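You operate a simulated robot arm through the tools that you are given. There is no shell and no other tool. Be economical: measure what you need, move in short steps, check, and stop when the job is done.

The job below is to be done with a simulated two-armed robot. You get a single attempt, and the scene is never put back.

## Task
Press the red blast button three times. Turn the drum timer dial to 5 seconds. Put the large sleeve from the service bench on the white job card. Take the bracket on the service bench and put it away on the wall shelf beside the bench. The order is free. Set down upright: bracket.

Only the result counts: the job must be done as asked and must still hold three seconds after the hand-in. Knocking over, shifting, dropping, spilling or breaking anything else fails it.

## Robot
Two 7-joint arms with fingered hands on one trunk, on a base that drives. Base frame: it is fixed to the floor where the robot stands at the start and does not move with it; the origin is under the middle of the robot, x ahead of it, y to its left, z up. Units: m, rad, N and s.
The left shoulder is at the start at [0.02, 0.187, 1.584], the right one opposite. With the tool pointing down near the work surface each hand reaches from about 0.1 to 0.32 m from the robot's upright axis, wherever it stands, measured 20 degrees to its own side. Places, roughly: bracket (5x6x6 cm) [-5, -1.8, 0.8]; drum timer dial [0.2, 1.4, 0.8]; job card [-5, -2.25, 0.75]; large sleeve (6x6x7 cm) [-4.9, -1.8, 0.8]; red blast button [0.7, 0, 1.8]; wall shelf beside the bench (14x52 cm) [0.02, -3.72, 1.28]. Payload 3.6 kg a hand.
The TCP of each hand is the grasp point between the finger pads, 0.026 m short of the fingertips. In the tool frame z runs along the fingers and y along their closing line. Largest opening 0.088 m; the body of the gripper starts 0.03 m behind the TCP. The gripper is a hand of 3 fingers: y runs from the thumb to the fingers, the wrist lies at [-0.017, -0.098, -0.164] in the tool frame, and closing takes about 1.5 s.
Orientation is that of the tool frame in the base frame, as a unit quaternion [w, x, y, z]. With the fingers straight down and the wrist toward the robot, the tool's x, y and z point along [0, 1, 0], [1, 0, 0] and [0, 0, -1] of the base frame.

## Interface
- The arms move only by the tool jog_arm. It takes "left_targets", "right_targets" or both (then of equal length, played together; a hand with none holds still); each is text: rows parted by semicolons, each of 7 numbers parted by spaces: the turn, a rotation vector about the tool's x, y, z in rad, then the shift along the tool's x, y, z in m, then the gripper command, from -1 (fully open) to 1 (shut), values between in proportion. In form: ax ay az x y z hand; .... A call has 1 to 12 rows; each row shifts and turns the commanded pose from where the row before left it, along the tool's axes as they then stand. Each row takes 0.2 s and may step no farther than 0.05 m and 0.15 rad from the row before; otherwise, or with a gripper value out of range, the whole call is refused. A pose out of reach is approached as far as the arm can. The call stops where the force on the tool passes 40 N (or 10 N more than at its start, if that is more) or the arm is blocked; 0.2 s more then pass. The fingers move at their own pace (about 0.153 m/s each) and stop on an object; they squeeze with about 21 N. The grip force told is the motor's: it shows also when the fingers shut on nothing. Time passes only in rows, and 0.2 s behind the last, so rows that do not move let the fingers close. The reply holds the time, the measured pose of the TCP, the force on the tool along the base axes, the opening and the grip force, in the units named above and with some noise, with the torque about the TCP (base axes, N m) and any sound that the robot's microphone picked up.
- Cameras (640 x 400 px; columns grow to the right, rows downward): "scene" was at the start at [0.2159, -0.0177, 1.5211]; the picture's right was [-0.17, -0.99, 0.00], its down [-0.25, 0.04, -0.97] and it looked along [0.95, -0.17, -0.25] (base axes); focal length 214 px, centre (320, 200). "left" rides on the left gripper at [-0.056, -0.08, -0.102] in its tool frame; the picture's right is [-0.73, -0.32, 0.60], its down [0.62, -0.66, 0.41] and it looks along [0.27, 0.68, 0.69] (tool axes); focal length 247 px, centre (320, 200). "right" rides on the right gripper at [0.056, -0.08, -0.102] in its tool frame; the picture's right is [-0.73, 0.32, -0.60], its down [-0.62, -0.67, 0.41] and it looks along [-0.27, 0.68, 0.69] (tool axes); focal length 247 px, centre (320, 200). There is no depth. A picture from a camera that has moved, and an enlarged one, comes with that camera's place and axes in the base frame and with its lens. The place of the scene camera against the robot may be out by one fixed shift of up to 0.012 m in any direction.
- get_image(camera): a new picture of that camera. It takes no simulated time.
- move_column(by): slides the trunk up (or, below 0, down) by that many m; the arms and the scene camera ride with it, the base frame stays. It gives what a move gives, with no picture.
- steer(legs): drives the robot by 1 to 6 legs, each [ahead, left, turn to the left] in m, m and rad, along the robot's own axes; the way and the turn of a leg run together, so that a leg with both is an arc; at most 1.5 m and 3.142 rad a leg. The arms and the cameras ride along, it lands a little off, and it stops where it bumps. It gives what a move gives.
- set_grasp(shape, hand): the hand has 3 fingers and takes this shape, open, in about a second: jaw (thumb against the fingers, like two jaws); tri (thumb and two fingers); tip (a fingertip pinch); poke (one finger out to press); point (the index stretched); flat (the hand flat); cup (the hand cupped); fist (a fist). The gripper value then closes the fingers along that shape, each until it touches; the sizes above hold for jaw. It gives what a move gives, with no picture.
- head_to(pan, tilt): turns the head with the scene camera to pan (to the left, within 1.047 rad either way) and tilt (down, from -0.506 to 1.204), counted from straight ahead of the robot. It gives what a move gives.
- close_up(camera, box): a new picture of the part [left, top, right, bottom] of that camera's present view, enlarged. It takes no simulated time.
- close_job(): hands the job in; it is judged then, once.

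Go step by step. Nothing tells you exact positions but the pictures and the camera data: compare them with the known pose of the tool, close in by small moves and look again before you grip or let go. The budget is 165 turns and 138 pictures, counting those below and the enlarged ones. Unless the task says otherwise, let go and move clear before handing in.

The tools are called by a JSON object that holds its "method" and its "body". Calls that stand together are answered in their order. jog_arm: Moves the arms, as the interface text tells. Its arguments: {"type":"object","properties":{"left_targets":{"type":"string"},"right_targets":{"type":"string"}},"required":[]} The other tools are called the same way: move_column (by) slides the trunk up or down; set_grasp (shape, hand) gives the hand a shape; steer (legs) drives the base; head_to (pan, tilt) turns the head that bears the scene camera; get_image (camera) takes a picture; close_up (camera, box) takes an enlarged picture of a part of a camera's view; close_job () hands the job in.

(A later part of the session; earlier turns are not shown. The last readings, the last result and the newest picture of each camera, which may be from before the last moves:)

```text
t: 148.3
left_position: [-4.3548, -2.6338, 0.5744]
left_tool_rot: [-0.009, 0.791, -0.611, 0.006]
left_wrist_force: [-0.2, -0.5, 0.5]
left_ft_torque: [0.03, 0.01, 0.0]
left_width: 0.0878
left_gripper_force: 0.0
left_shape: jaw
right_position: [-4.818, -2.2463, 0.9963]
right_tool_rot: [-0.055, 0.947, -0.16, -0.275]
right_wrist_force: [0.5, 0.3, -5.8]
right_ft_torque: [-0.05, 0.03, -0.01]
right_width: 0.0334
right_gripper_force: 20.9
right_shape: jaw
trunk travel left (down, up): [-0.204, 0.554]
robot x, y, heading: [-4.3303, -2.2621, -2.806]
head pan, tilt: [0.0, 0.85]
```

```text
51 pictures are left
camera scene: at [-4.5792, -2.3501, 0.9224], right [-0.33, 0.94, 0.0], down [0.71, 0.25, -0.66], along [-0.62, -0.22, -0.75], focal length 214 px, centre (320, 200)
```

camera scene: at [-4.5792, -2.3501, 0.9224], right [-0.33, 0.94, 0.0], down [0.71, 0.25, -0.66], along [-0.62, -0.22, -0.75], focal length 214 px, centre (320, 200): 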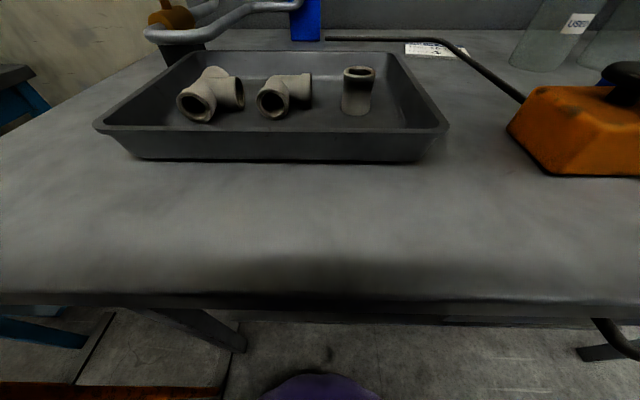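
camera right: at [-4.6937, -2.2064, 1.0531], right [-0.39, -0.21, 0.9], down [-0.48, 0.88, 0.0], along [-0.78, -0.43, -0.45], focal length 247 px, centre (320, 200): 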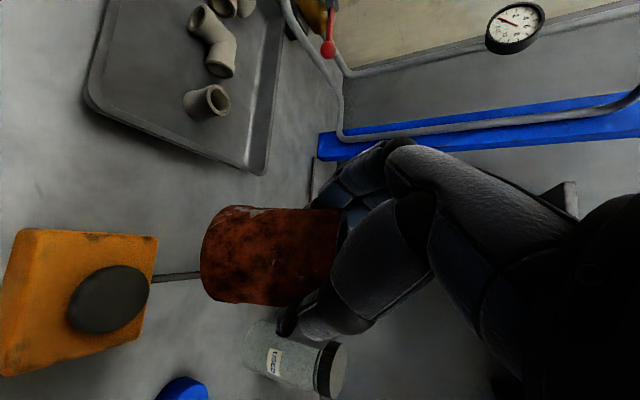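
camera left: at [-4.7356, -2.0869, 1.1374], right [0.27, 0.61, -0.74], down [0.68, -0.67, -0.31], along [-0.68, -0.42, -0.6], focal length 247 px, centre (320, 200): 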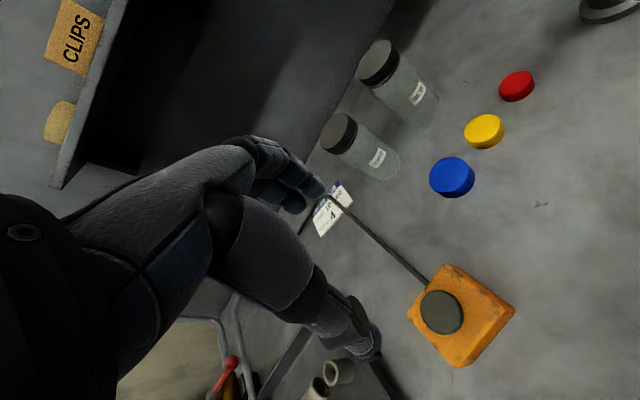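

The rod is raised ~2–3 cm and the sleeve hides the card from the hand camera. I shift the hand sideways 12 cm to measure rod and card from close by.

{"method": "jog_arm", "body": {"right_targets": "0 0 0 -0.021 -0.031 0.014 1; 0 0 0 -0.021 -0.031 0.014 1; 0 0 0 -0.021 -0.031 0.014 1; 0 0 0 0 0 0 1"}}

{"method": "close_up", "body": {"camera": "right", "box": [180, 60, 400, 240]}}

{"method": "close_up", "body": {"camera": "scene", "box": [310, 10, 550, 190]}}

```text
t: 149.3
left_position: [-4.3544, -2.6355, 0.5733]
left_tool_rot: [-0.008, 0.791, -0.611, 0.006]
left_wrist_force: [-0.6, -0.6, -0.3]
left_ft_torque: [-0.02, -0.02, -0.02]
left_width: 0.088
left_gripper_force: 0.2
left_shape: jaw
right_position: [-4.8577, -2.1342, 0.9968]
right_tool_rot: [-0.054, 0.946, -0.161, -0.275]
right_wrist_force: [-0.3, 0.3, -4.5]
right_ft_torque: [-0.06, -0.01, -0.01]
right_width: 0.0332
right_gripper_force: 20.8
right_shape: jaw
trunk travel left (down, up): [-0.204, 0.554]
robot x, y, heading: [-4.3332, -2.2628, -2.809]
head pan, tilt: [0.0, 0.85]
```

```text
2.22 times, centred on (290, 150) of right
camera zoom: at [-4.7347, -2.0925, 1.0524], right [-0.39, -0.21, 0.9], down [-0.48, 0.88, 0.0], along [-0.78, -0.43, -0.44], focal length 549 px, centre (387, 311)
```

zoom: 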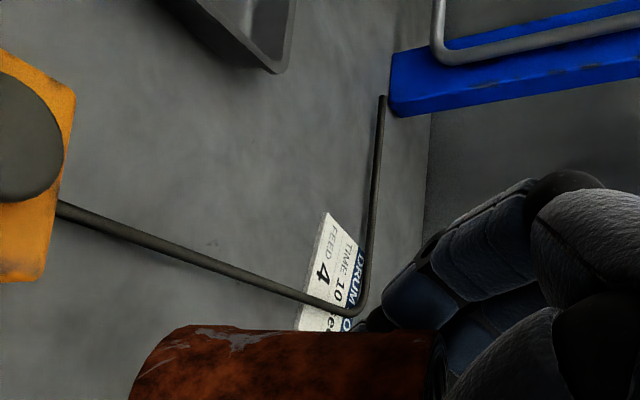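

```text
2.22 times, centred on (430, 100) of scene
camera zoom: at [-4.5792, -2.3499, 0.9223], right [-0.33, 0.94, 0.0], down [0.71, 0.25, -0.66], along [-0.62, -0.22, -0.75], focal length 477 px, centre (76, 422)
```

zoom: 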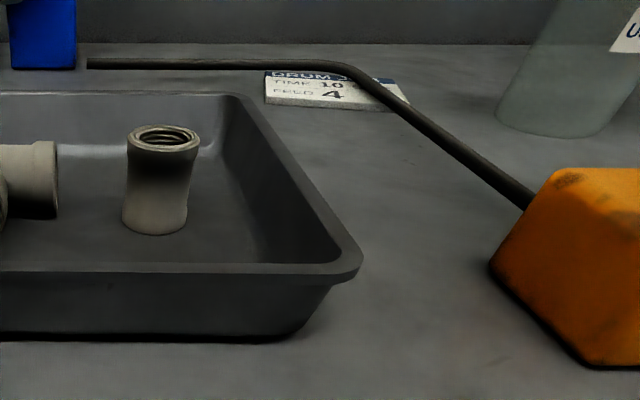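

Measured: bench z≈0.80, rod corner at [-5.119, -2.301, 0.817]; card from x≈-5.04 to -5.11, y -2.255 to -2.36. Sleeve centre target [-5.064, -2.327]. I move there at height.

{"method": "jog_arm", "body": {"right_targets": "0 0 0 -0.0156 0.0371 0.0092 1; 0 0 0 -0.0156 0.0371 0.0092 1; 0 0 0 -0.0156 0.0371 0.0092 1; 0 0 0 -0.0156 0.0371 0.0092 1; 0 0 0 -0.0156 0.0371 0.0092 1; 0 0 0 -0.0156 0.0371 0.0092 1; 0 0 0 -0.0156 0.0371 0.0092 1; 0 0 0 0 0 0 1"}}

{"method": "get_image", "body": {"camera": "right"}}

{"method": "get_image", "body": {"camera": "scene"}}

```text
t: 151.1
left_position: [-4.3539, -2.6346, 0.5736]
left_tool_rot: [-0.009, 0.792, -0.611, 0.005]
left_wrist_force: [0.7, -0.9, -0.2]
left_ft_torque: [0.0, 0.04, -0.01]
left_width: 0.0877
left_gripper_force: 0.2
left_shape: jaw
right_position: [-5.0628, -2.3374, 0.9965]
right_tool_rot: [-0.055, 0.946, -0.16, -0.276]
right_wrist_force: [-0.3, -0.2, -5.7]
right_ft_torque: [-0.05, 0.08, 0.04]
right_width: 0.0334
right_gripper_force: 21.1
right_shape: jaw
trunk travel left (down, up): [-0.204, 0.554]
robot x, y, heading: [-4.3344, -2.2644, -2.81]
head pan, tilt: [0.0, 0.85]
```

```text
48 pictures are left
camera right: at [-4.9405, -2.2978, 1.053], right [-0.39, -0.21, 0.9], down [-0.48, 0.88, 0.0], along [-0.78, -0.43, -0.44], focal length 247 px, centre (320, 200)
```

right: 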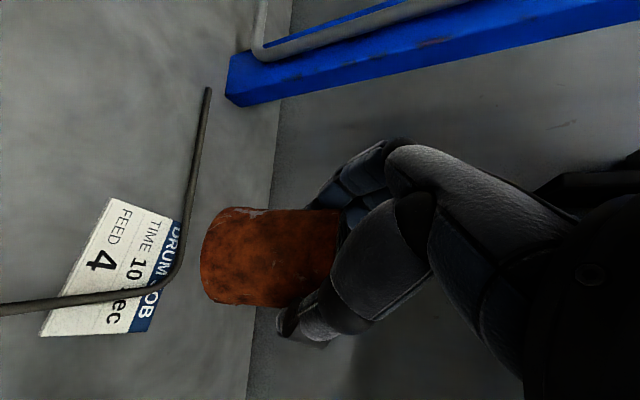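

```text
47 pictures are left
camera scene: at [-4.5793, -2.3501, 0.9223], right [-0.33, 0.94, 0.0], down [0.71, 0.25, -0.66], along [-0.62, -0.22, -0.75], focal length 214 px, centre (320, 200)
```

scene: 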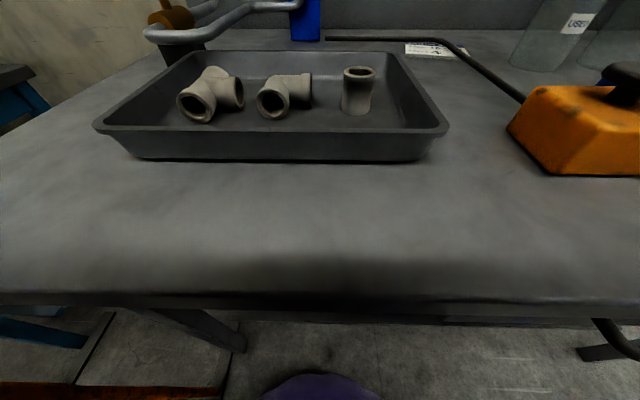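

The hand camera now shows card and rod clearly, and the sleeve axis is over the target. I descend 8 cm and check the gaps.

{"method": "jog_arm", "body": {"right_targets": "0 0 0 0.0143 0.0004 0.0225 1; 0 0 0 0.0143 0.0004 0.0225 1; 0 0 0 0.0143 0.0004 0.0225 1; 0 0 0 0 0 0 1"}}

{"method": "get_image", "body": {"camera": "right"}}

{"method": "close_up", "body": {"camera": "scene", "box": [310, 0, 550, 150]}}

```text
t: 152.1
left_position: [-4.355, -2.6342, 0.574]
left_tool_rot: [-0.009, 0.792, -0.611, 0.007]
left_wrist_force: [0.6, -0.4, -0.4]
left_ft_torque: [0.04, -0.03, -0.04]
left_width: 0.0878
left_gripper_force: 0.1
left_shape: jaw
right_position: [-5.0615, -2.3373, 0.9168]
right_tool_rot: [-0.054, 0.946, -0.16, -0.276]
right_wrist_force: [-0.2, 0.4, -5.8]
right_ft_torque: [-0.09, 0.01, 0.02]
right_width: 0.0336
right_gripper_force: 21.3
right_shape: jaw
trunk travel left (down, up): [-0.204, 0.554]
robot x, y, heading: [-4.3316, -2.2646, -2.801]
head pan, tilt: [0.0, 0.85]
```

```text
46 pictures are left
camera right: at [-4.9397, -2.2964, 0.973], right [-0.39, -0.21, 0.9], down [-0.48, 0.88, 0.0], along [-0.79, -0.43, -0.44], focal length 247 px, centre (320, 200)
```

right: 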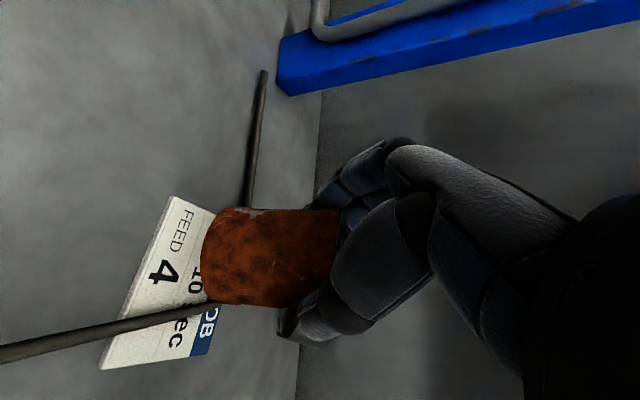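

```text
2.67 times, centred on (430, 75) of scene
camera zoom: at [-4.5793, -2.3501, 0.9224], right [-0.33, 0.94, 0.0], down [0.71, 0.25, -0.66], along [-0.62, -0.22, -0.75], focal length 572 px, centre (27, 533)
```

zoom: 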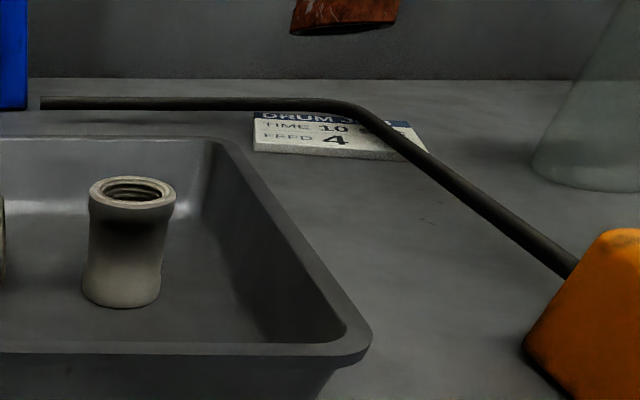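

{"method": "jog_arm", "body": {"right_targets": "0 0.07 0 -0.0042 0.0102 0.0025 1; 0 0 0 0 0 0 1"}}

{"method": "get_image", "body": {"camera": "right"}}

{"method": "close_up", "body": {"camera": "right", "box": [120, 160, 320, 360]}}

```text
t: 152.7
left_position: [-4.3547, -2.6339, 0.5737]
left_tool_rot: [-0.009, 0.791, -0.611, 0.006]
left_wrist_force: [0.1, 0.8, -0.5]
left_ft_torque: [-0.05, 0.04, 0.02]
left_width: 0.088
left_gripper_force: 0.1
left_shape: jaw
right_position: [-5.0705, -2.3451, 0.9166]
right_tool_rot: [-0.05, 0.955, -0.162, -0.242]
right_wrist_force: [-0.5, 0.3, -5.4]
right_ft_torque: [-0.06, 0.07, 0.01]
right_width: 0.0336
right_gripper_force: 20.7
right_shape: jaw
trunk travel left (down, up): [-0.204, 0.554]
robot x, y, heading: [-4.3338, -2.264, -2.802]
head pan, tilt: [0.0, 0.85]
```

```text
44 pictures are left
camera right: at [-4.9522, -2.3026, 0.9806], right [-0.45, -0.19, 0.87], down [-0.48, 0.88, -0.05], along [-0.75, -0.44, -0.49], focal length 247 px, centre (320, 200)
```

right: 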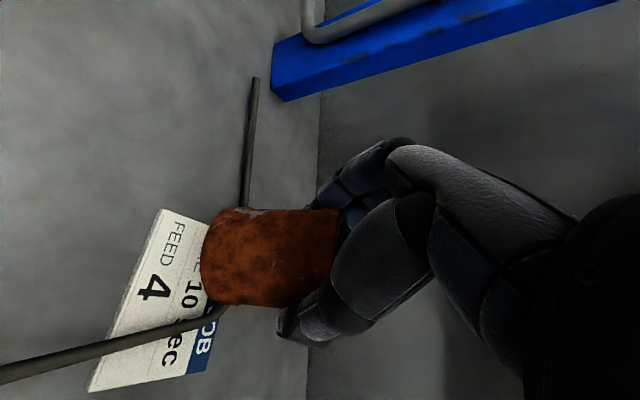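

```text
2.00 times, centred on (220, 260) of right
camera zoom: at [-4.9522, -2.3026, 0.9806], right [-0.45, -0.19, 0.87], down [-0.48, 0.88, -0.05], along [-0.75, -0.44, -0.49], focal length 494 px, centre (520, 80)
```

zoom: 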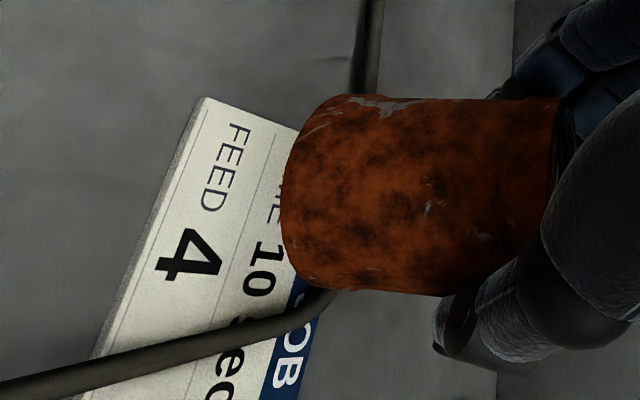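

{"method": "jog_arm", "body": {"right_targets": "0 0 0 0.0071 -0.0008 0.0104 1; 0 0 0 0.0071 -0.0008 0.0103 1; 0 0 0 0 0 0 1"}}

{"method": "close_up", "body": {"camera": "right", "box": [120, 160, 320, 360]}}

{"method": "close_up", "body": {"camera": "scene", "box": [360, 0, 520, 100]}}

```text
t: 153.5
left_position: [-4.3541, -2.6347, 0.5741]
left_tool_rot: [-0.008, 0.792, -0.61, 0.006]
left_wrist_force: [0.5, 0.6, 0.3]
left_ft_torque: [0.01, 0.05, 0.0]
left_width: 0.0878
left_gripper_force: 0.1
left_shape: jaw
right_position: [-5.0672, -2.3435, 0.891]
right_tool_rot: [-0.049, 0.955, -0.162, -0.242]
right_wrist_force: [-1.4, -0.4, -5.2]
right_ft_torque: [-0.06, 0.03, 0.0]
right_width: 0.0336
right_gripper_force: 20.9
right_shape: jaw
trunk travel left (down, up): [-0.204, 0.554]
robot x, y, heading: [-4.3336, -2.2615, -2.808]
head pan, tilt: [0.0, 0.85]
```

```text
2.00 times, centred on (220, 260) of right
camera zoom: at [-4.9488, -2.3016, 0.9557], right [-0.45, -0.19, 0.87], down [-0.48, 0.88, -0.05], along [-0.75, -0.44, -0.49], focal length 494 px, centre (520, 80)
```

zoom: 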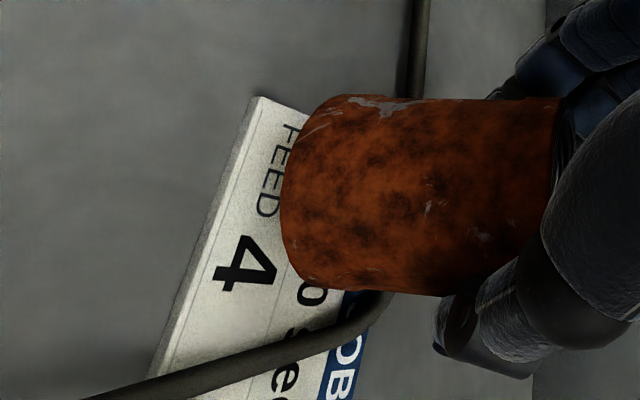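

```text
4.00 times, centred on (440, 50) of scene
camera zoom: at [-4.5793, -2.3501, 0.9223], right [-0.33, 0.94, 0.0], down [0.71, 0.25, -0.66], along [-0.62, -0.22, -0.75], focal length 858 px, centre (-160, 800)
```

zoom: 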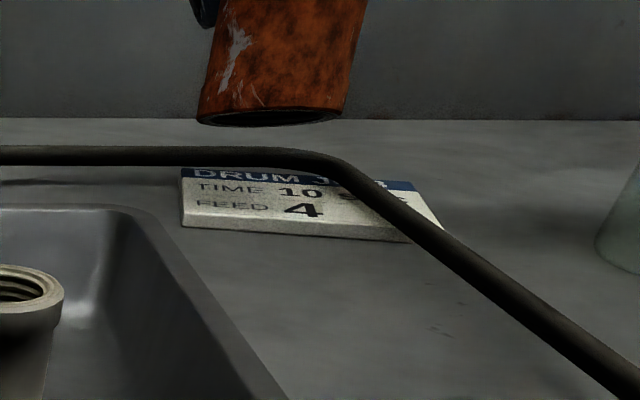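

{"method": "jog_arm", "body": {"right_targets": "0 0 0 -0.0034 0.0032 0.0018 1; 0 0 0 0.0048 0.0002 0.0088 1; 0 0 0 0.0024 0.0001 0.0044 1; 0 0 0 0 0 0 1"}}

{"method": "close_up", "body": {"camera": "right", "box": [120, 160, 320, 360]}}

{"method": "close_up", "body": {"camera": "scene", "box": [360, 0, 520, 100]}}

```text
t: 154.5
left_position: [-4.3548, -2.6344, 0.5735]
left_tool_rot: [-0.009, 0.792, -0.611, 0.006]
left_wrist_force: [0.5, -0.8, 0.3]
left_ft_torque: [-0.02, -0.04, 0.02]
left_width: 0.088
left_gripper_force: 0.0
left_shape: jaw
right_position: [-5.0726, -2.3452, 0.8768]
right_tool_rot: [-0.049, 0.955, -0.162, -0.242]
right_wrist_force: [0.0, -0.6, -5.8]
right_ft_torque: [-0.1, 0.0, -0.02]
right_width: 0.0333
right_gripper_force: 20.8
right_shape: jaw
trunk travel left (down, up): [-0.204, 0.554]
robot x, y, heading: [-4.3308, -2.2602, -2.808]
head pan, tilt: [0.0, 0.85]
```

```text
2.00 times, centred on (220, 260) of right
camera zoom: at [-4.9543, -2.3035, 0.9407], right [-0.45, -0.19, 0.87], down [-0.48, 0.88, -0.05], along [-0.75, -0.44, -0.49], focal length 494 px, centre (520, 80)
```

zoom: 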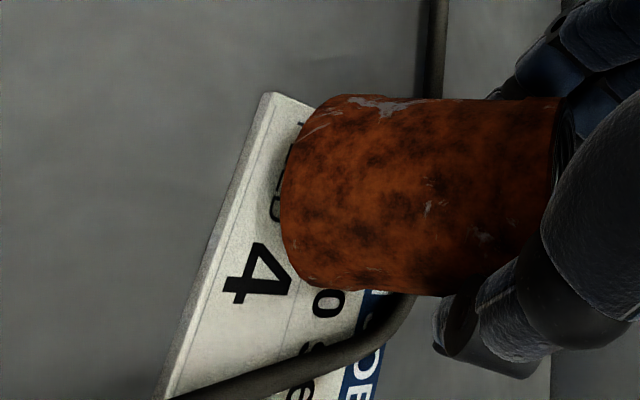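

```text
4.00 times, centred on (440, 50) of scene
camera zoom: at [-4.5793, -2.3501, 0.9223], right [-0.33, 0.94, 0.0], down [0.71, 0.25, -0.66], along [-0.62, -0.22, -0.75], focal length 858 px, centre (-160, 800)
```

zoom: 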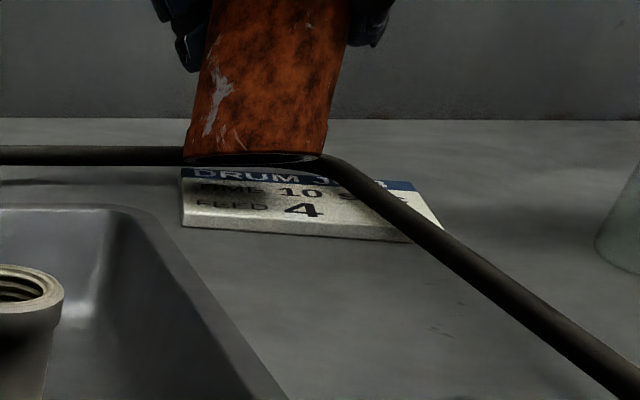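

Clear of both bars. I lower the last bit slowly until the weight comes off.

{"method": "jog_arm", "body": {"right_targets": "0 0 0 0.0024 0.0001 0.0044 1; 0 0 0 0.0019 0.0001 0.0035 1; 0 0 0 0 0 0 1"}}

{"method": "close_up", "body": {"camera": "scene", "box": [360, 0, 520, 100]}}

```text
t: 155.3
left_position: [-4.3541, -2.6348, 0.5734]
left_tool_rot: [-0.008, 0.792, -0.611, 0.005]
left_wrist_force: [0.7, -1.2, 0.2]
left_ft_torque: [0.02, -0.03, -0.02]
left_width: 0.0875
left_gripper_force: 0.1
left_shape: jaw
right_position: [-5.0728, -2.345, 0.8697]
right_tool_rot: [-0.047, 0.955, -0.163, -0.243]
right_wrist_force: [0.8, -0.1, 0.2]
right_ft_torque: [0.01, 0.07, 0.0]
right_width: 0.0331
right_gripper_force: 21.3
right_shape: jaw
trunk travel left (down, up): [-0.204, 0.554]
robot x, y, heading: [-4.3338, -2.2641, -2.802]
head pan, tilt: [0.0, 0.85]
```

```text
4.00 times, centred on (440, 50) of scene
camera zoom: at [-4.5788, -2.3501, 0.9226], right [-0.33, 0.94, 0.0], down [0.71, 0.25, -0.66], along [-0.62, -0.22, -0.75], focal length 858 px, centre (-160, 800)
```

zoom: 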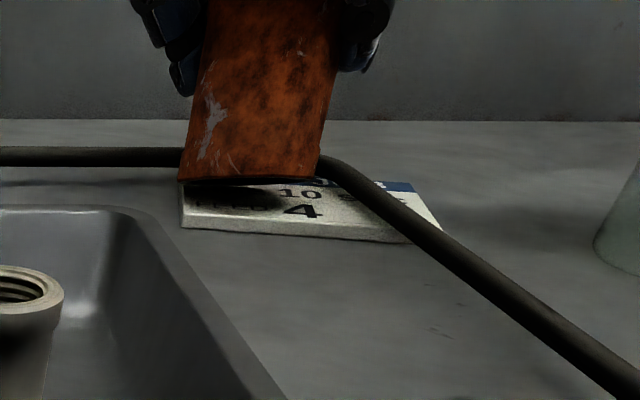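

{"method": "close_up", "body": {"camera": "right", "box": [180, 180, 320, 340]}}

```text
2.50 times, centred on (250, 260) of right
camera zoom: at [-4.9538, -2.3035, 0.9327], right [-0.45, -0.19, 0.87], down [-0.48, 0.88, -0.05], along [-0.76, -0.44, -0.48], focal length 617 px, centre (495, 50)
```

zoom: 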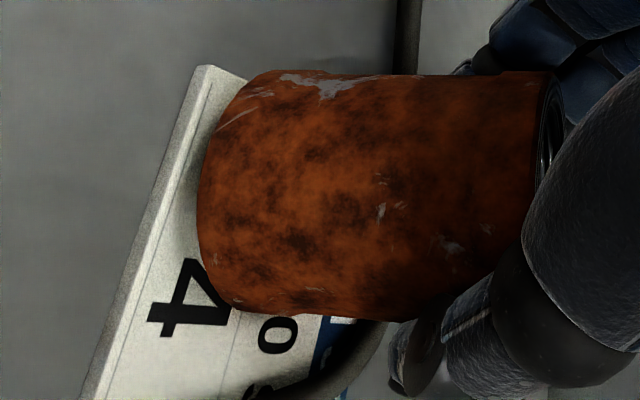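

It is touching the card but leaning left ~8°. I raise slightly, rotate the hand to upright it, and re-lower.

{"method": "jog_arm", "body": {"right_targets": "0 0 0 -0.003 0 -0.005 1; 0 0.05 0 -0.0025 0 0.001 1; 0 0.05 0 -0.0025 0 0.001 1; 0 0 0 0 0 0 1"}}

{"method": "close_up", "body": {"camera": "scene", "box": [360, 0, 520, 100]}}

```text
t: 156.3
left_position: [-4.3541, -2.6345, 0.5737]
left_tool_rot: [-0.009, 0.792, -0.611, 0.006]
left_wrist_force: [0.5, 0.8, 0.5]
left_ft_torque: [-0.03, 0.02, -0.01]
left_width: 0.0878
left_gripper_force: 0.1
left_shape: jaw
right_position: [-5.0784, -2.3428, 0.8746]
right_tool_rot: [-0.04, 0.966, -0.164, -0.194]
right_wrist_force: [0.4, 0.2, -5.1]
right_ft_torque: [-0.04, 0.05, 0.0]
right_width: 0.033
right_gripper_force: 21.1
right_shape: jaw
trunk travel left (down, up): [-0.204, 0.554]
robot x, y, heading: [-4.3321, -2.2649, -2.803]
head pan, tilt: [0.0, 0.85]
```

```text
4.00 times, centred on (440, 50) of scene
camera zoom: at [-4.5794, -2.3501, 0.9223], right [-0.33, 0.94, 0.0], down [0.71, 0.25, -0.66], along [-0.62, -0.22, -0.75], focal length 858 px, centre (-160, 800)
```

zoom: 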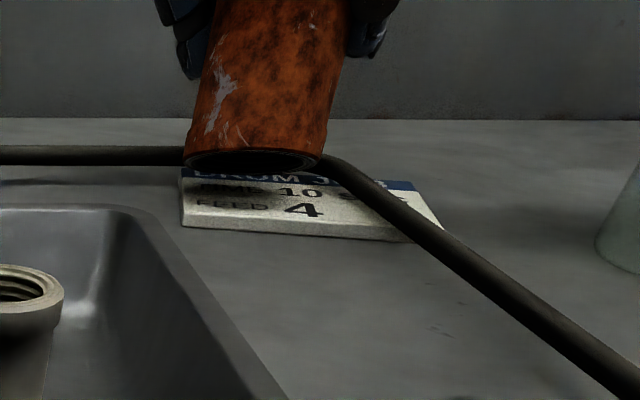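

From the scene camera the sleeve actually leans forward-left. I raise 3 cm, correct the lean about the proper axis, and recheck in both views.

{"method": "jog_arm", "body": {"right_targets": "0 0 0 -0.0116 -0.0004 -0.0276 1; 0 0 0 0.0074 -0.0155 -0.0029 1; -0.091 -0.047 0.039 0 0 0 1; -0.091 -0.047 0.039 0 0 0 1; -0.091 -0.047 0.039 0 0 0 1; 0 0 0 0 0 0 1"}}

{"method": "get_image", "body": {"camera": "right"}}

{"method": "close_up", "body": {"camera": "scene", "box": [360, 0, 520, 100]}}

```text
t: 157.7
left_position: [-4.3545, -2.6345, 0.5739]
left_tool_rot: [-0.009, 0.792, -0.611, 0.005]
left_wrist_force: [0.0, -0.1, 0.1]
left_ft_torque: [-0.03, 0.01, 0.01]
left_width: 0.0879
left_gripper_force: 0.2
left_shape: jaw
right_position: [-5.066, -2.3304, 0.9041]
right_tool_rot: [0.091, 0.935, -0.189, -0.284]
right_wrist_force: [0.5, 2.0, -5.5]
right_ft_torque: [-0.04, -0.01, 0.04]
right_width: 0.0335
right_gripper_force: 21.3
right_shape: jaw
trunk travel left (down, up): [-0.204, 0.554]
robot x, y, heading: [-4.3324, -2.2622, -2.804]
head pan, tilt: [0.0, 0.85]
```

```text
35 pictures are left
camera right: at [-4.9407, -2.2749, 0.9379], right [-0.32, 0.05, 0.95], down [-0.51, 0.83, -0.21], along [-0.8, -0.55, -0.24], focal length 247 px, centre (320, 200)
```

right: 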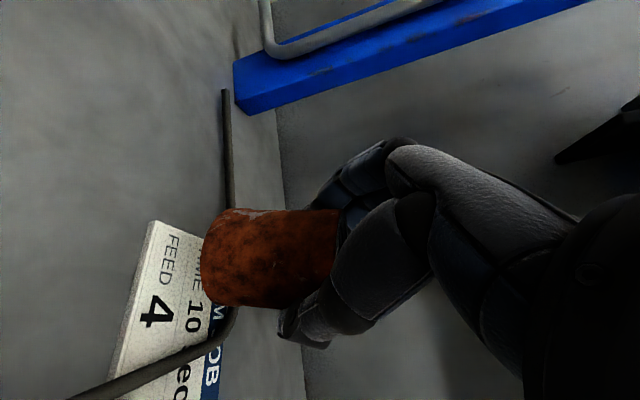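

```text
4.00 times, centred on (440, 50) of scene
camera zoom: at [-4.5793, -2.3501, 0.9223], right [-0.33, 0.94, 0.0], down [0.71, 0.25, -0.66], along [-0.62, -0.22, -0.75], focal length 858 px, centre (-160, 800)
```

zoom: 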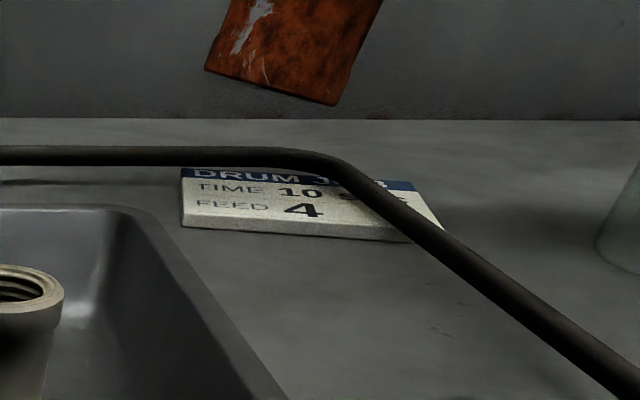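

Now it leans right ~9° but is fine fore-aft; I correct that and check.

{"method": "jog_arm", "body": {"right_targets": "0.048 -0.049 -0.0455 0 0 0 1; 0.048 -0.049 -0.0455 0 0 0 1; 0 0 0 0 0 0 1"}}

{"method": "get_image", "body": {"camera": "right"}}

{"method": "close_up", "body": {"camera": "scene", "box": [360, 0, 520, 100]}}

```text
t: 158.5
left_position: [-4.3542, -2.6357, 0.5733]
left_tool_rot: [-0.009, 0.792, -0.61, 0.006]
left_wrist_force: [0.0, -0.4, -0.1]
left_ft_torque: [-0.03, -0.03, -0.02]
left_width: 0.0878
left_gripper_force: 0.2
left_shape: jaw
right_position: [-5.0661, -2.3321, 0.9048]
right_tool_rot: [0.023, 0.931, -0.165, -0.324]
right_wrist_force: [-1.2, -0.5, -5.4]
right_ft_torque: [-0.06, 0.04, 0.0]
right_width: 0.0335
right_gripper_force: 20.8
right_shape: jaw
trunk travel left (down, up): [-0.204, 0.554]
robot x, y, heading: [-4.3348, -2.2657, -2.802]
head pan, tilt: [0.0, 0.85]
```

```text
33 pictures are left
camera right: at [-4.9387, -2.2804, 0.9392], right [-0.27, -0.1, 0.96], down [-0.52, 0.85, -0.05], along [-0.81, -0.51, -0.28], focal length 247 px, centre (320, 200)
```

right: 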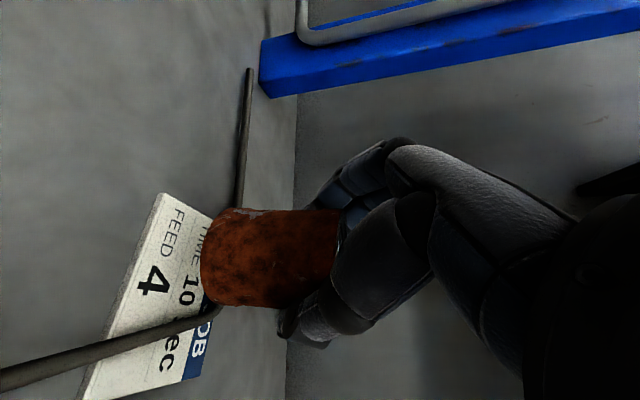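

```text
4.00 times, centred on (440, 50) of scene
camera zoom: at [-4.5793, -2.3501, 0.9223], right [-0.33, 0.94, 0.0], down [0.71, 0.25, -0.66], along [-0.62, -0.22, -0.75], focal length 858 px, centre (-160, 800)
```

zoom: 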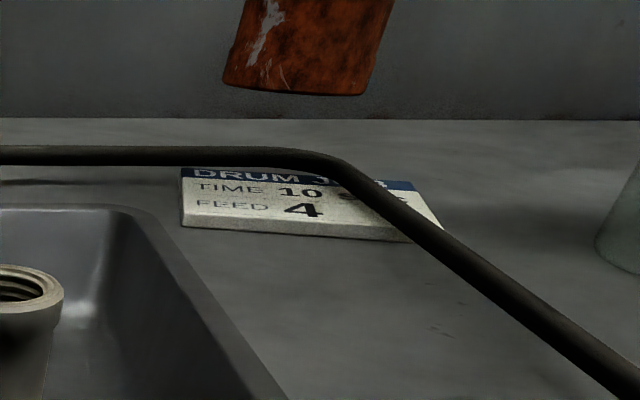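

Upright now. Its base is slightly too near the bars, so I shift ~11 mm away and descend 2 cm.

{"method": "jog_arm", "body": {"right_targets": "0 0 0 0.0091 0 -0.0069 1; 0 0 0 0.006 -0.0015 0.0079 1; 0 0 0 0.006 -0.0015 0.0079 1; 0 0 0 0 0 0 1"}}

{"method": "close_up", "body": {"camera": "right", "box": [120, 160, 320, 360]}}

{"method": "close_up", "body": {"camera": "scene", "box": [360, 0, 520, 100]}}

```text
t: 159.5
left_position: [-4.3539, -2.6345, 0.5737]
left_tool_rot: [-0.009, 0.792, -0.611, 0.005]
left_wrist_force: [-0.3, 0.3, 0.9]
left_ft_torque: [-0.02, -0.03, 0.02]
left_width: 0.0878
left_gripper_force: 0.0
left_shape: jaw
right_position: [-5.0557, -2.3353, 0.8852]
right_tool_rot: [0.022, 0.932, -0.164, -0.324]
right_wrist_force: [0.2, 0.6, -5.5]
right_ft_torque: [-0.03, 0.01, -0.02]
right_width: 0.0332
right_gripper_force: 21.0
right_shape: jaw
trunk travel left (down, up): [-0.204, 0.554]
robot x, y, heading: [-4.3296, -2.2654, -2.803]
head pan, tilt: [0.0, 0.85]
```

```text
2.00 times, centred on (220, 260) of right
camera zoom: at [-4.928, -2.2837, 0.9185], right [-0.27, -0.1, 0.96], down [-0.52, 0.85, -0.05], along [-0.81, -0.51, -0.28], focal length 494 px, centre (520, 80)
```

zoom: 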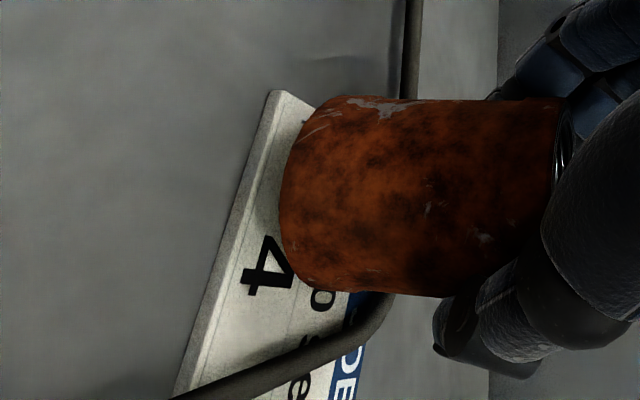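

```text
4.00 times, centred on (440, 50) of scene
camera zoom: at [-4.5793, -2.3501, 0.9223], right [-0.33, 0.94, 0.0], down [0.71, 0.25, -0.66], along [-0.62, -0.22, -0.75], focal length 858 px, centre (-160, 800)
```

zoom: 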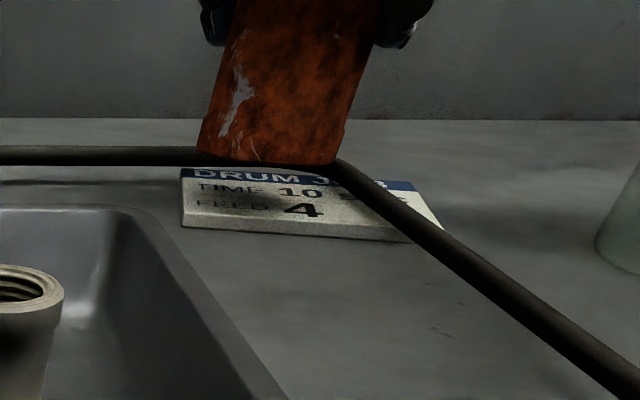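

Centre computes to [-5.06, -2.328], ~1.2 cm clear of both bars. Lowering to contact.

{"method": "jog_arm", "body": {"right_targets": "0 0 0 0.006 -0.0015 0.0079 1; 0 0 0 0.0024 -0.0006 0.0032 1; 0 0 0 0 0 0 1"}}

```text
t: 160.3
left_position: [-4.3532, -2.6344, 0.5736]
left_tool_rot: [-0.009, 0.791, -0.611, 0.006]
left_wrist_force: [-0.7, 0.1, 0.4]
left_ft_torque: [-0.01, 0.02, 0.0]
left_width: 0.0876
left_gripper_force: 0.0
left_shape: jaw
right_position: [-5.0544, -2.3352, 0.8707]
right_tool_rot: [0.023, 0.931, -0.164, -0.324]
right_wrist_force: [0.0, -0.6, -6.0]
right_ft_torque: [-0.04, 0.04, -0.02]
right_width: 0.0334
right_gripper_force: 20.9
right_shape: jaw
trunk travel left (down, up): [-0.204, 0.554]
robot x, y, heading: [-4.3331, -2.2648, -2.807]
head pan, tilt: [0.0, 0.85]
```

{"method": "jog_arm", "body": {"right_targets": "0 0 0 0.0018 -0.0005 0.0024 1; 0 0 0 0.0012 -0.0003 0.0016 1; 0 0 0 0 0 0 1"}}

{"method": "close_up", "body": {"camera": "scene", "box": [360, 0, 520, 100]}}

```text
t: 161.1
left_position: [-4.3557, -2.6352, 0.5742]
left_tool_rot: [-0.009, 0.792, -0.611, 0.007]
left_wrist_force: [0.3, 0.5, 0.1]
left_ft_torque: [0.01, -0.02, 0.02]
left_width: 0.0876
left_gripper_force: 0.0
left_shape: jaw
right_position: [-5.0544, -2.3342, 0.8671]
right_tool_rot: [0.024, 0.931, -0.165, -0.325]
right_wrist_force: [1.8, 0.0, -1.2]
right_ft_torque: [-0.07, 0.04, -0.01]
right_width: 0.0337
right_gripper_force: 21.1
right_shape: jaw
trunk travel left (down, up): [-0.204, 0.554]
robot x, y, heading: [-4.3369, -2.2668, -2.803]
head pan, tilt: [0.0, 0.85]
```

```text
4.00 times, centred on (440, 50) of scene
camera zoom: at [-4.5788, -2.3501, 0.9225], right [-0.33, 0.94, 0.0], down [0.71, 0.25, -0.66], along [-0.62, -0.22, -0.75], focal length 858 px, centre (-160, 800)
```

zoom: 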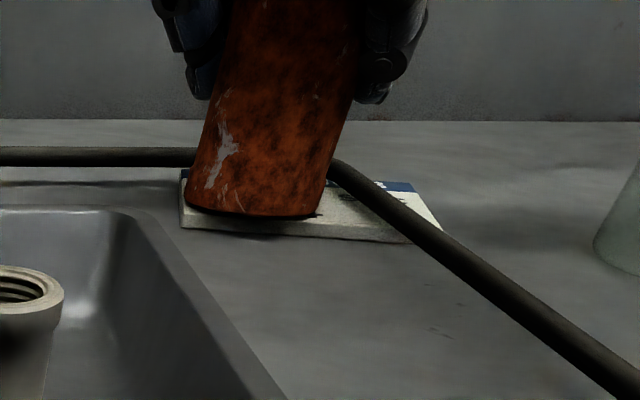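

It stands on the card. I ease down 1 mm and open.

{"method": "jog_arm", "body": {"right_targets": "0 0 0 0.0006 0 0.0008 0.8; 0 0 0 0 0 0 0.4; 0 0 0 0 0 0 0; 0 0 0 0 0 0 -0.5; 0 0 0 0 0 0 -1; 0 0 0 0 0 0 -1; 0 0 0 0 0 0 -1"}}

{"method": "close_up", "body": {"camera": "scene", "box": [360, 0, 520, 100]}}

{"method": "get_image", "body": {"camera": "right"}}

```text
t: 162.7
left_position: [-4.3528, -2.635, 0.5727]
left_tool_rot: [-0.009, 0.792, -0.61, 0.006]
left_wrist_force: [-0.5, -0.2, -0.7]
left_ft_torque: [0.03, -0.02, -0.01]
left_width: 0.0876
left_gripper_force: 0.2
left_shape: jaw
right_position: [-5.0547, -2.3342, 0.865]
right_tool_rot: [0.024, 0.931, -0.164, -0.324]
right_wrist_force: [-0.5, -0.3, 0.6]
right_ft_torque: [0.01, 0.0, -0.02]
right_width: 0.0878
right_gripper_force: 0.1
right_shape: jaw
trunk travel left (down, up): [-0.204, 0.554]
robot x, y, heading: [-4.3313, -2.2658, -2.804]
head pan, tilt: [0.0, 0.85]
```

```text
4.00 times, centred on (440, 50) of scene
camera zoom: at [-4.5789, -2.3501, 0.9225], right [-0.33, 0.94, 0.0], down [0.71, 0.25, -0.66], along [-0.62, -0.22, -0.75], focal length 858 px, centre (-160, 800)
```

zoom: 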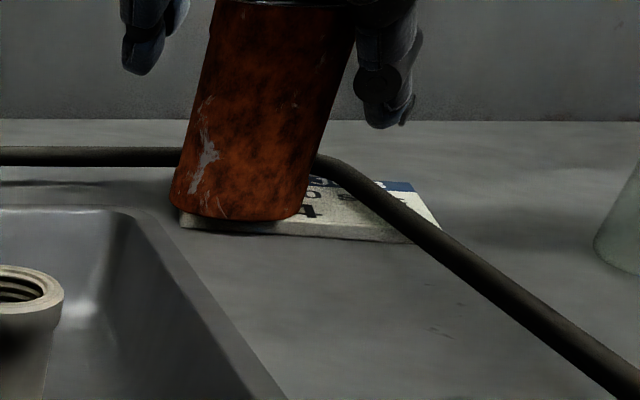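

```text
27 pictures are left
camera right: at [-4.9276, -2.2841, 0.8997], right [-0.27, -0.1, 0.96], down [-0.52, 0.85, -0.05], along [-0.81, -0.51, -0.28], focal length 247 px, centre (320, 200)
```

right: 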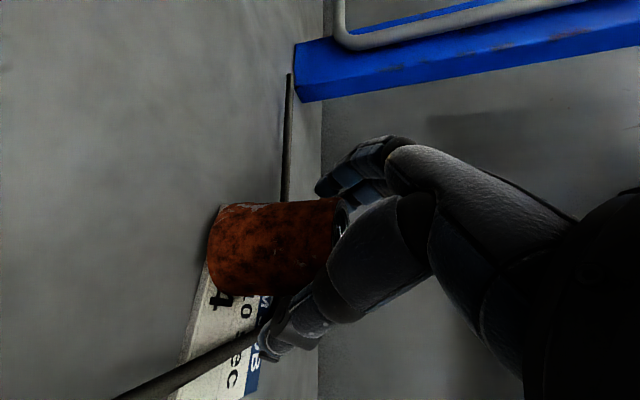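

Released; sleeve stands on the card. I withdraw along the tool axis and check.

{"method": "jog_arm", "body": {"right_targets": "0 0 0 0 0 -0.01 -1; 0 0 0 0 0 -0.015 -1; 0 0 0 0 0 -0.02 -1; 0 0 0 0 0 -0.03 -1; 0 0 0 0 0 -0.04 -1; 0 0 0 0 0 -0.04 -1"}}

{"method": "get_image", "body": {"camera": "right"}}

{"method": "close_up", "body": {"camera": "scene", "box": [360, 0, 520, 100]}}

```text
t: 164.1
left_position: [-4.3536, -2.6337, 0.5731]
left_tool_rot: [-0.009, 0.792, -0.611, 0.005]
left_wrist_force: [0.0, 0.2, -0.7]
left_ft_torque: [0.01, 0.02, 0.01]
left_width: 0.0878
left_gripper_force: 0.0
left_shape: jaw
right_position: [-4.9588, -2.3441, 0.9872]
right_tool_rot: [0.024, 0.931, -0.165, -0.324]
right_wrist_force: [0.4, 0.7, 0.0]
right_ft_torque: [0.01, -0.04, 0.02]
right_width: 0.0878
right_gripper_force: 0.0
right_shape: jaw
trunk travel left (down, up): [-0.204, 0.554]
robot x, y, heading: [-4.3324, -2.2618, -2.806]
head pan, tilt: [0.0, 0.85]
```

```text
26 pictures are left
camera right: at [-4.832, -2.2939, 1.022], right [-0.27, -0.1, 0.96], down [-0.52, 0.85, -0.05], along [-0.81, -0.51, -0.28], focal length 247 px, centre (320, 200)
```

right: 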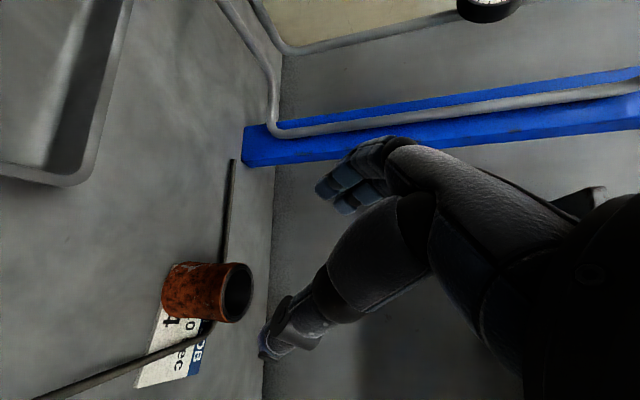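

```text
4.00 times, centred on (440, 50) of scene
camera zoom: at [-4.5787, -2.3501, 0.9225], right [-0.33, 0.94, 0.0], down [0.71, 0.25, -0.66], along [-0.62, -0.22, -0.75], focal length 858 px, centre (-160, 800)
```

zoom: 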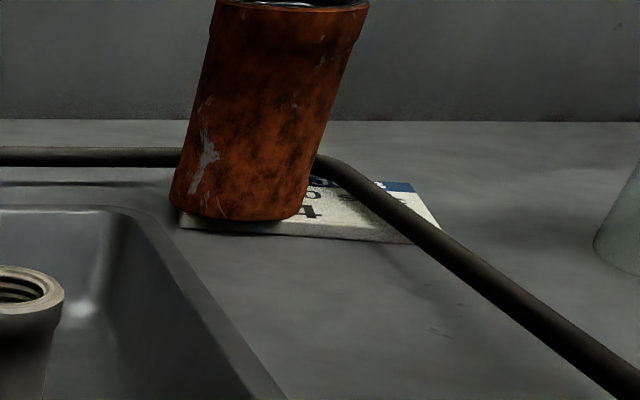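

Sleeve stands upright on the card. Next the bracket: I back off, raise the trunk, retract the right hand and turn it to tool-down.

{"method": "steer", "body": {"legs": [[-0.3, 0, 0]]}}

{"method": "move_column", "body": {"by": 0.27}}

{"method": "jog_arm", "body": {"right_targets": "0 0 0 0.041 -0.028 0.0016 -1; 0 0 0 0.041 -0.028 0.0016 -1; 0 0 0 0.041 -0.028 0.0016 -1; 0 0 0 0.041 -0.028 0.0016 -1; 0 0 0 0.041 -0.028 0.0016 -1; 0 0 0 0.041 -0.028 0.0016 -1"}}

{"method": "jog_arm", "body": {"right_targets": "0.054 0.066 0.107 0 0 0 -1; 0.054 0.066 0.107 0 0 0 -1; 0.054 0.066 0.107 0 0 0 -1; 0.054 0.066 0.107 0 0 0 -1; 0.054 0.066 0.107 0 0 0 -1; 0.054 0.066 0.107 0 0 0 -1; 0.054 0.066 0.107 0 0 0 -1; 0.054 0.066 0.107 0 0 0 -1; 0 0 0 0 0 0 -1"}}

```text
t: 166.1
left_position: [-4.0675, -2.534, 0.5741]
left_tool_rot: [-0.009, 0.793, -0.61, 0.006]
left_wrist_force: [0.1, -0.5, -0.2]
left_ft_torque: [-0.04, 0.02, 0.01]
left_width: 0.0877
left_gripper_force: 0.1
left_shape: jaw
right_position: [-4.6714, -2.2466, 0.9869]
right_tool_rot: [0.024, 0.932, -0.163, -0.324]
right_wrist_force: [-0.3, 0.3, 0.6]
right_ft_torque: [0.0, 0.01, 0.03]
right_width: 0.0875
right_gripper_force: 0.1
right_shape: jaw
trunk travel left (down, up): [-0.204, 0.554]
robot x, y, heading: [-4.0483, -2.1676, -2.803]
head pan, tilt: [0.0, 0.85]
```

```text
t: 168.9
left_position: [-4.0669, -2.5329, 0.8435]
left_tool_rot: [-0.009, 0.792, -0.611, 0.006]
left_wrist_force: [-0.3, -0.5, -0.3]
left_ft_torque: [-0.03, 0.04, 0.03]
left_width: 0.0876
left_gripper_force: 0.0
left_shape: jaw
right_position: [-4.6734, -2.2456, 1.256]
right_tool_rot: [0.024, 0.931, -0.163, -0.324]
right_wrist_force: [0.3, -0.1, 0.1]
right_ft_torque: [-0.01, -0.01, 0.02]
right_width: 0.0878
right_gripper_force: 0.1
right_shape: jaw
trunk travel left (down, up): [-0.474, 0.284]
robot x, y, heading: [-4.0462, -2.1666, -2.81]
head pan, tilt: [0.0, 0.85]
```

```text
t: 170.3
left_position: [-4.0656, -2.534, 0.8447]
left_tool_rot: [-0.009, 0.792, -0.61, 0.005]
left_wrist_force: [-0.8, -0.3, 0.2]
left_ft_torque: [-0.01, 0.03, 0.02]
left_width: 0.0879
left_gripper_force: 0.0
left_shape: jaw
right_position: [-4.4465, -2.1647, 1.0778]
right_tool_rot: [0.024, 0.931, -0.164, -0.326]
right_wrist_force: [-0.1, 0.6, -0.6]
right_ft_torque: [-0.01, 0.02, 0.02]
right_width: 0.0877
right_gripper_force: 0.1
right_shape: jaw
trunk travel left (down, up): [-0.474, 0.284]
robot x, y, heading: [-4.0459, -2.1642, -2.807]
head pan, tilt: [0.0, 0.85]
```

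```text
t: 172.3
left_position: [-4.0678, -2.533, 0.8437]
left_tool_rot: [-0.009, 0.792, -0.61, 0.006]
left_wrist_force: [-0.2, -0.2, 0.4]
left_ft_torque: [0.02, -0.02, 0.0]
left_width: 0.0881
left_gripper_force: 0.1
left_shape: jaw
right_position: [-4.4483, -2.1646, 1.0774]
right_tool_rot: [0.002, 0.815, -0.58, 0.001]
right_wrist_force: [0.8, 0.7, 0.0]
right_ft_torque: [0.02, -0.04, -0.01]
right_width: 0.0875
right_gripper_force: 0.1
right_shape: jaw
trunk travel left (down, up): [-0.474, 0.284]
robot x, y, heading: [-4.0436, -2.1653, -2.808]
head pan, tilt: [0.0, 0.85]
```

Right hand is tool-down. I drive in front of the bracket and look with both cameras.

{"method": "steer", "body": {"legs": [[0, -0.58, 0], [0.22, 0, 0]]}}

{"method": "get_image", "body": {"camera": "right"}}

{"method": "get_image", "body": {"camera": "scene"}}

```text
t: 176.9
left_position: [-4.4686, -2.0574, 0.8438]
left_tool_rot: [-0.009, 0.792, -0.61, 0.007]
left_wrist_force: [-0.1, 0.5, -1.1]
left_ft_torque: [0.01, 0.02, 0.0]
left_width: 0.0879
left_gripper_force: 0.0
left_shape: jaw
right_position: [-4.8502, -1.6887, 1.0772]
right_tool_rot: [0.002, 0.815, -0.58, 0.0]
right_wrist_force: [-0.8, -0.8, -0.5]
right_ft_torque: [-0.01, -0.02, 0.01]
right_width: 0.0878
right_gripper_force: 0.1
right_shape: jaw
trunk travel left (down, up): [-0.474, 0.284]
robot x, y, heading: [-4.443, -1.6924, -2.809]
head pan, tilt: [0.0, 0.85]
```

```text
24 pictures are left
camera right: at [-4.756, -1.715, 1.1785], right [-0.54, 0.59, 0.6], down [0.42, 0.81, -0.41], along [-0.73, 0.03, -0.69], focal length 247 px, centre (320, 200)
```

right: 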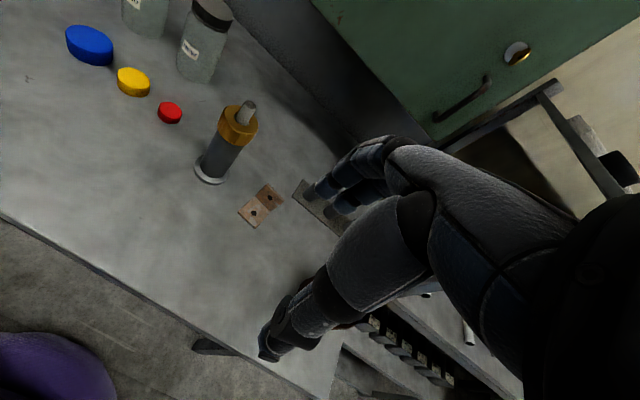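

```text
23 pictures are left
camera scene: at [-4.6581, -1.7612, 1.2126], right [-0.33, 0.94, 0.0], down [0.71, 0.25, -0.66], along [-0.62, -0.22, -0.75], focal length 214 px, centre (320, 200)
```

scene: 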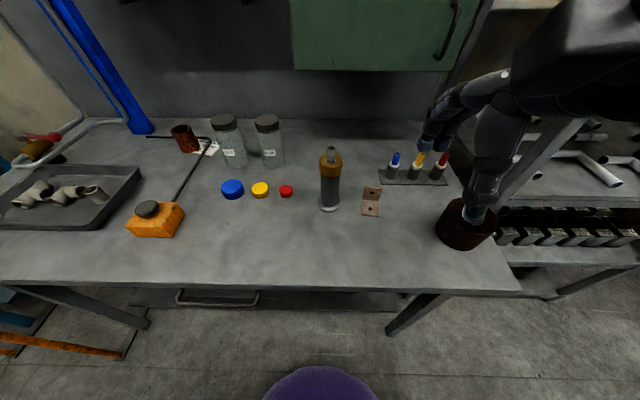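

{"method": "close_up", "body": {"camera": "right", "box": [200, 150, 320, 250]}}

{"method": "close_up", "body": {"camera": "scene", "box": [310, 140, 430, 240]}}

```text
4.00 times, centred on (260, 200) of right
camera zoom: at [-4.756, -1.715, 1.1785], right [-0.54, 0.59, 0.6], down [0.42, 0.81, -0.41], along [-0.73, 0.03, -0.69], focal length 988 px, centre (560, 200)
```

zoom: 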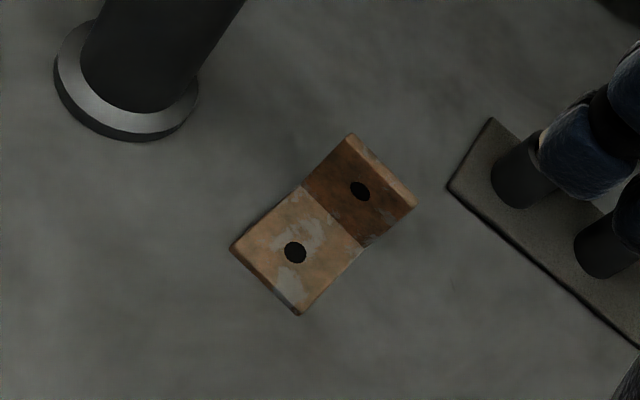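

```text
4.00 times, centred on (370, 190) of scene
camera zoom: at [-4.6581, -1.7612, 1.2126], right [-0.33, 0.94, 0.0], down [0.71, 0.25, -0.66], along [-0.62, -0.22, -0.75], focal length 858 px, centre (120, 240)
```

zoom: 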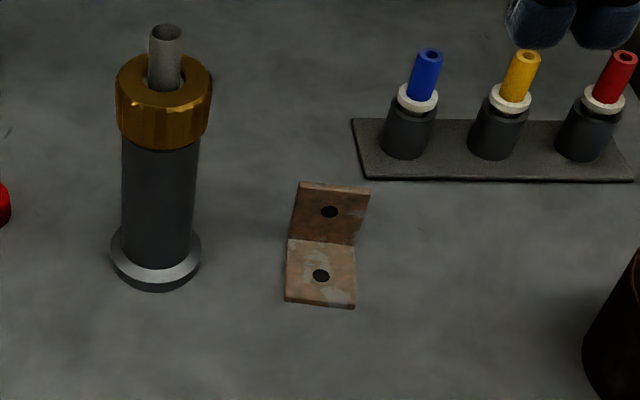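

Plate top centre ≈ [-5.020, -1.757, 0.86], normal about 10° off. I drive 10 cm in, yaw the hand slightly, partly close it, and hover over the plate.

{"method": "steer", "body": {"legs": [[0.1, 0, 0]]}}

{"method": "jog_arm", "body": {"right_targets": "0 0 0.08 0 0.03 0 -0.2; 0 0 0.085 0 0.03 0.03 -0.2; 0 0 0 0 0.02 0.04 -0.2; 0 0 0 0 0 0.04 -0.2; 0 0 0 0 0 0.03 -0.2; 0 0 0 0 0 0 -0.2"}}

{"method": "get_image", "body": {"camera": "right"}}

```text
t: 178.0
left_position: [-4.5632, -2.0907, 0.8427]
left_tool_rot: [-0.009, 0.791, -0.611, 0.006]
left_wrist_force: [0.2, 0.0, 0.1]
left_ft_torque: [0.03, -0.01, -0.01]
left_width: 0.0875
left_gripper_force: 0.0
left_shape: jaw
right_position: [-4.945, -1.7213, 1.0768]
right_tool_rot: [0.001, 0.814, -0.581, 0.0]
right_wrist_force: [0.3, -0.6, -0.2]
right_ft_torque: [-0.02, 0.01, 0.02]
right_width: 0.0877
right_gripper_force: 0.1
right_shape: jaw
trunk travel left (down, up): [-0.474, 0.284]
robot x, y, heading: [-4.54, -1.7242, -2.809]
head pan, tilt: [0.0, 0.85]
```

```text
t: 179.4
left_position: [-4.5616, -2.0895, 0.8434]
left_tool_rot: [-0.008, 0.791, -0.612, 0.006]
left_wrist_force: [-0.3, -0.3, -0.1]
left_ft_torque: [-0.01, -0.03, 0.0]
left_width: 0.0876
left_gripper_force: 0.1
left_shape: jaw
right_position: [-5.0187, -1.741, 0.9354]
right_tool_rot: [0.002, 0.763, -0.646, 0.0]
right_wrist_force: [-0.3, -0.2, -0.2]
right_ft_torque: [0.01, 0.01, 0.0]
right_width: 0.0532
right_gripper_force: 0.1
right_shape: jaw
trunk travel left (down, up): [-0.474, 0.284]
robot x, y, heading: [-4.5426, -1.7206, -2.808]
head pan, tilt: [0.0, 0.85]
```

```text
20 pictures are left
camera right: at [-4.9315, -1.7835, 1.0378], right [-0.43, 0.67, 0.6], down [0.55, 0.72, -0.42], along [-0.71, 0.15, -0.69], focal length 247 px, centre (320, 200)
```

right: 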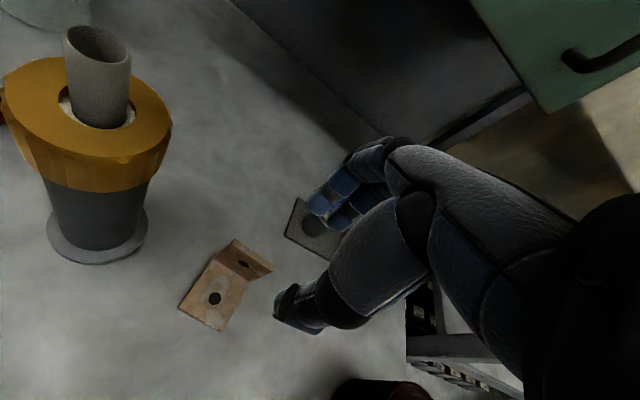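

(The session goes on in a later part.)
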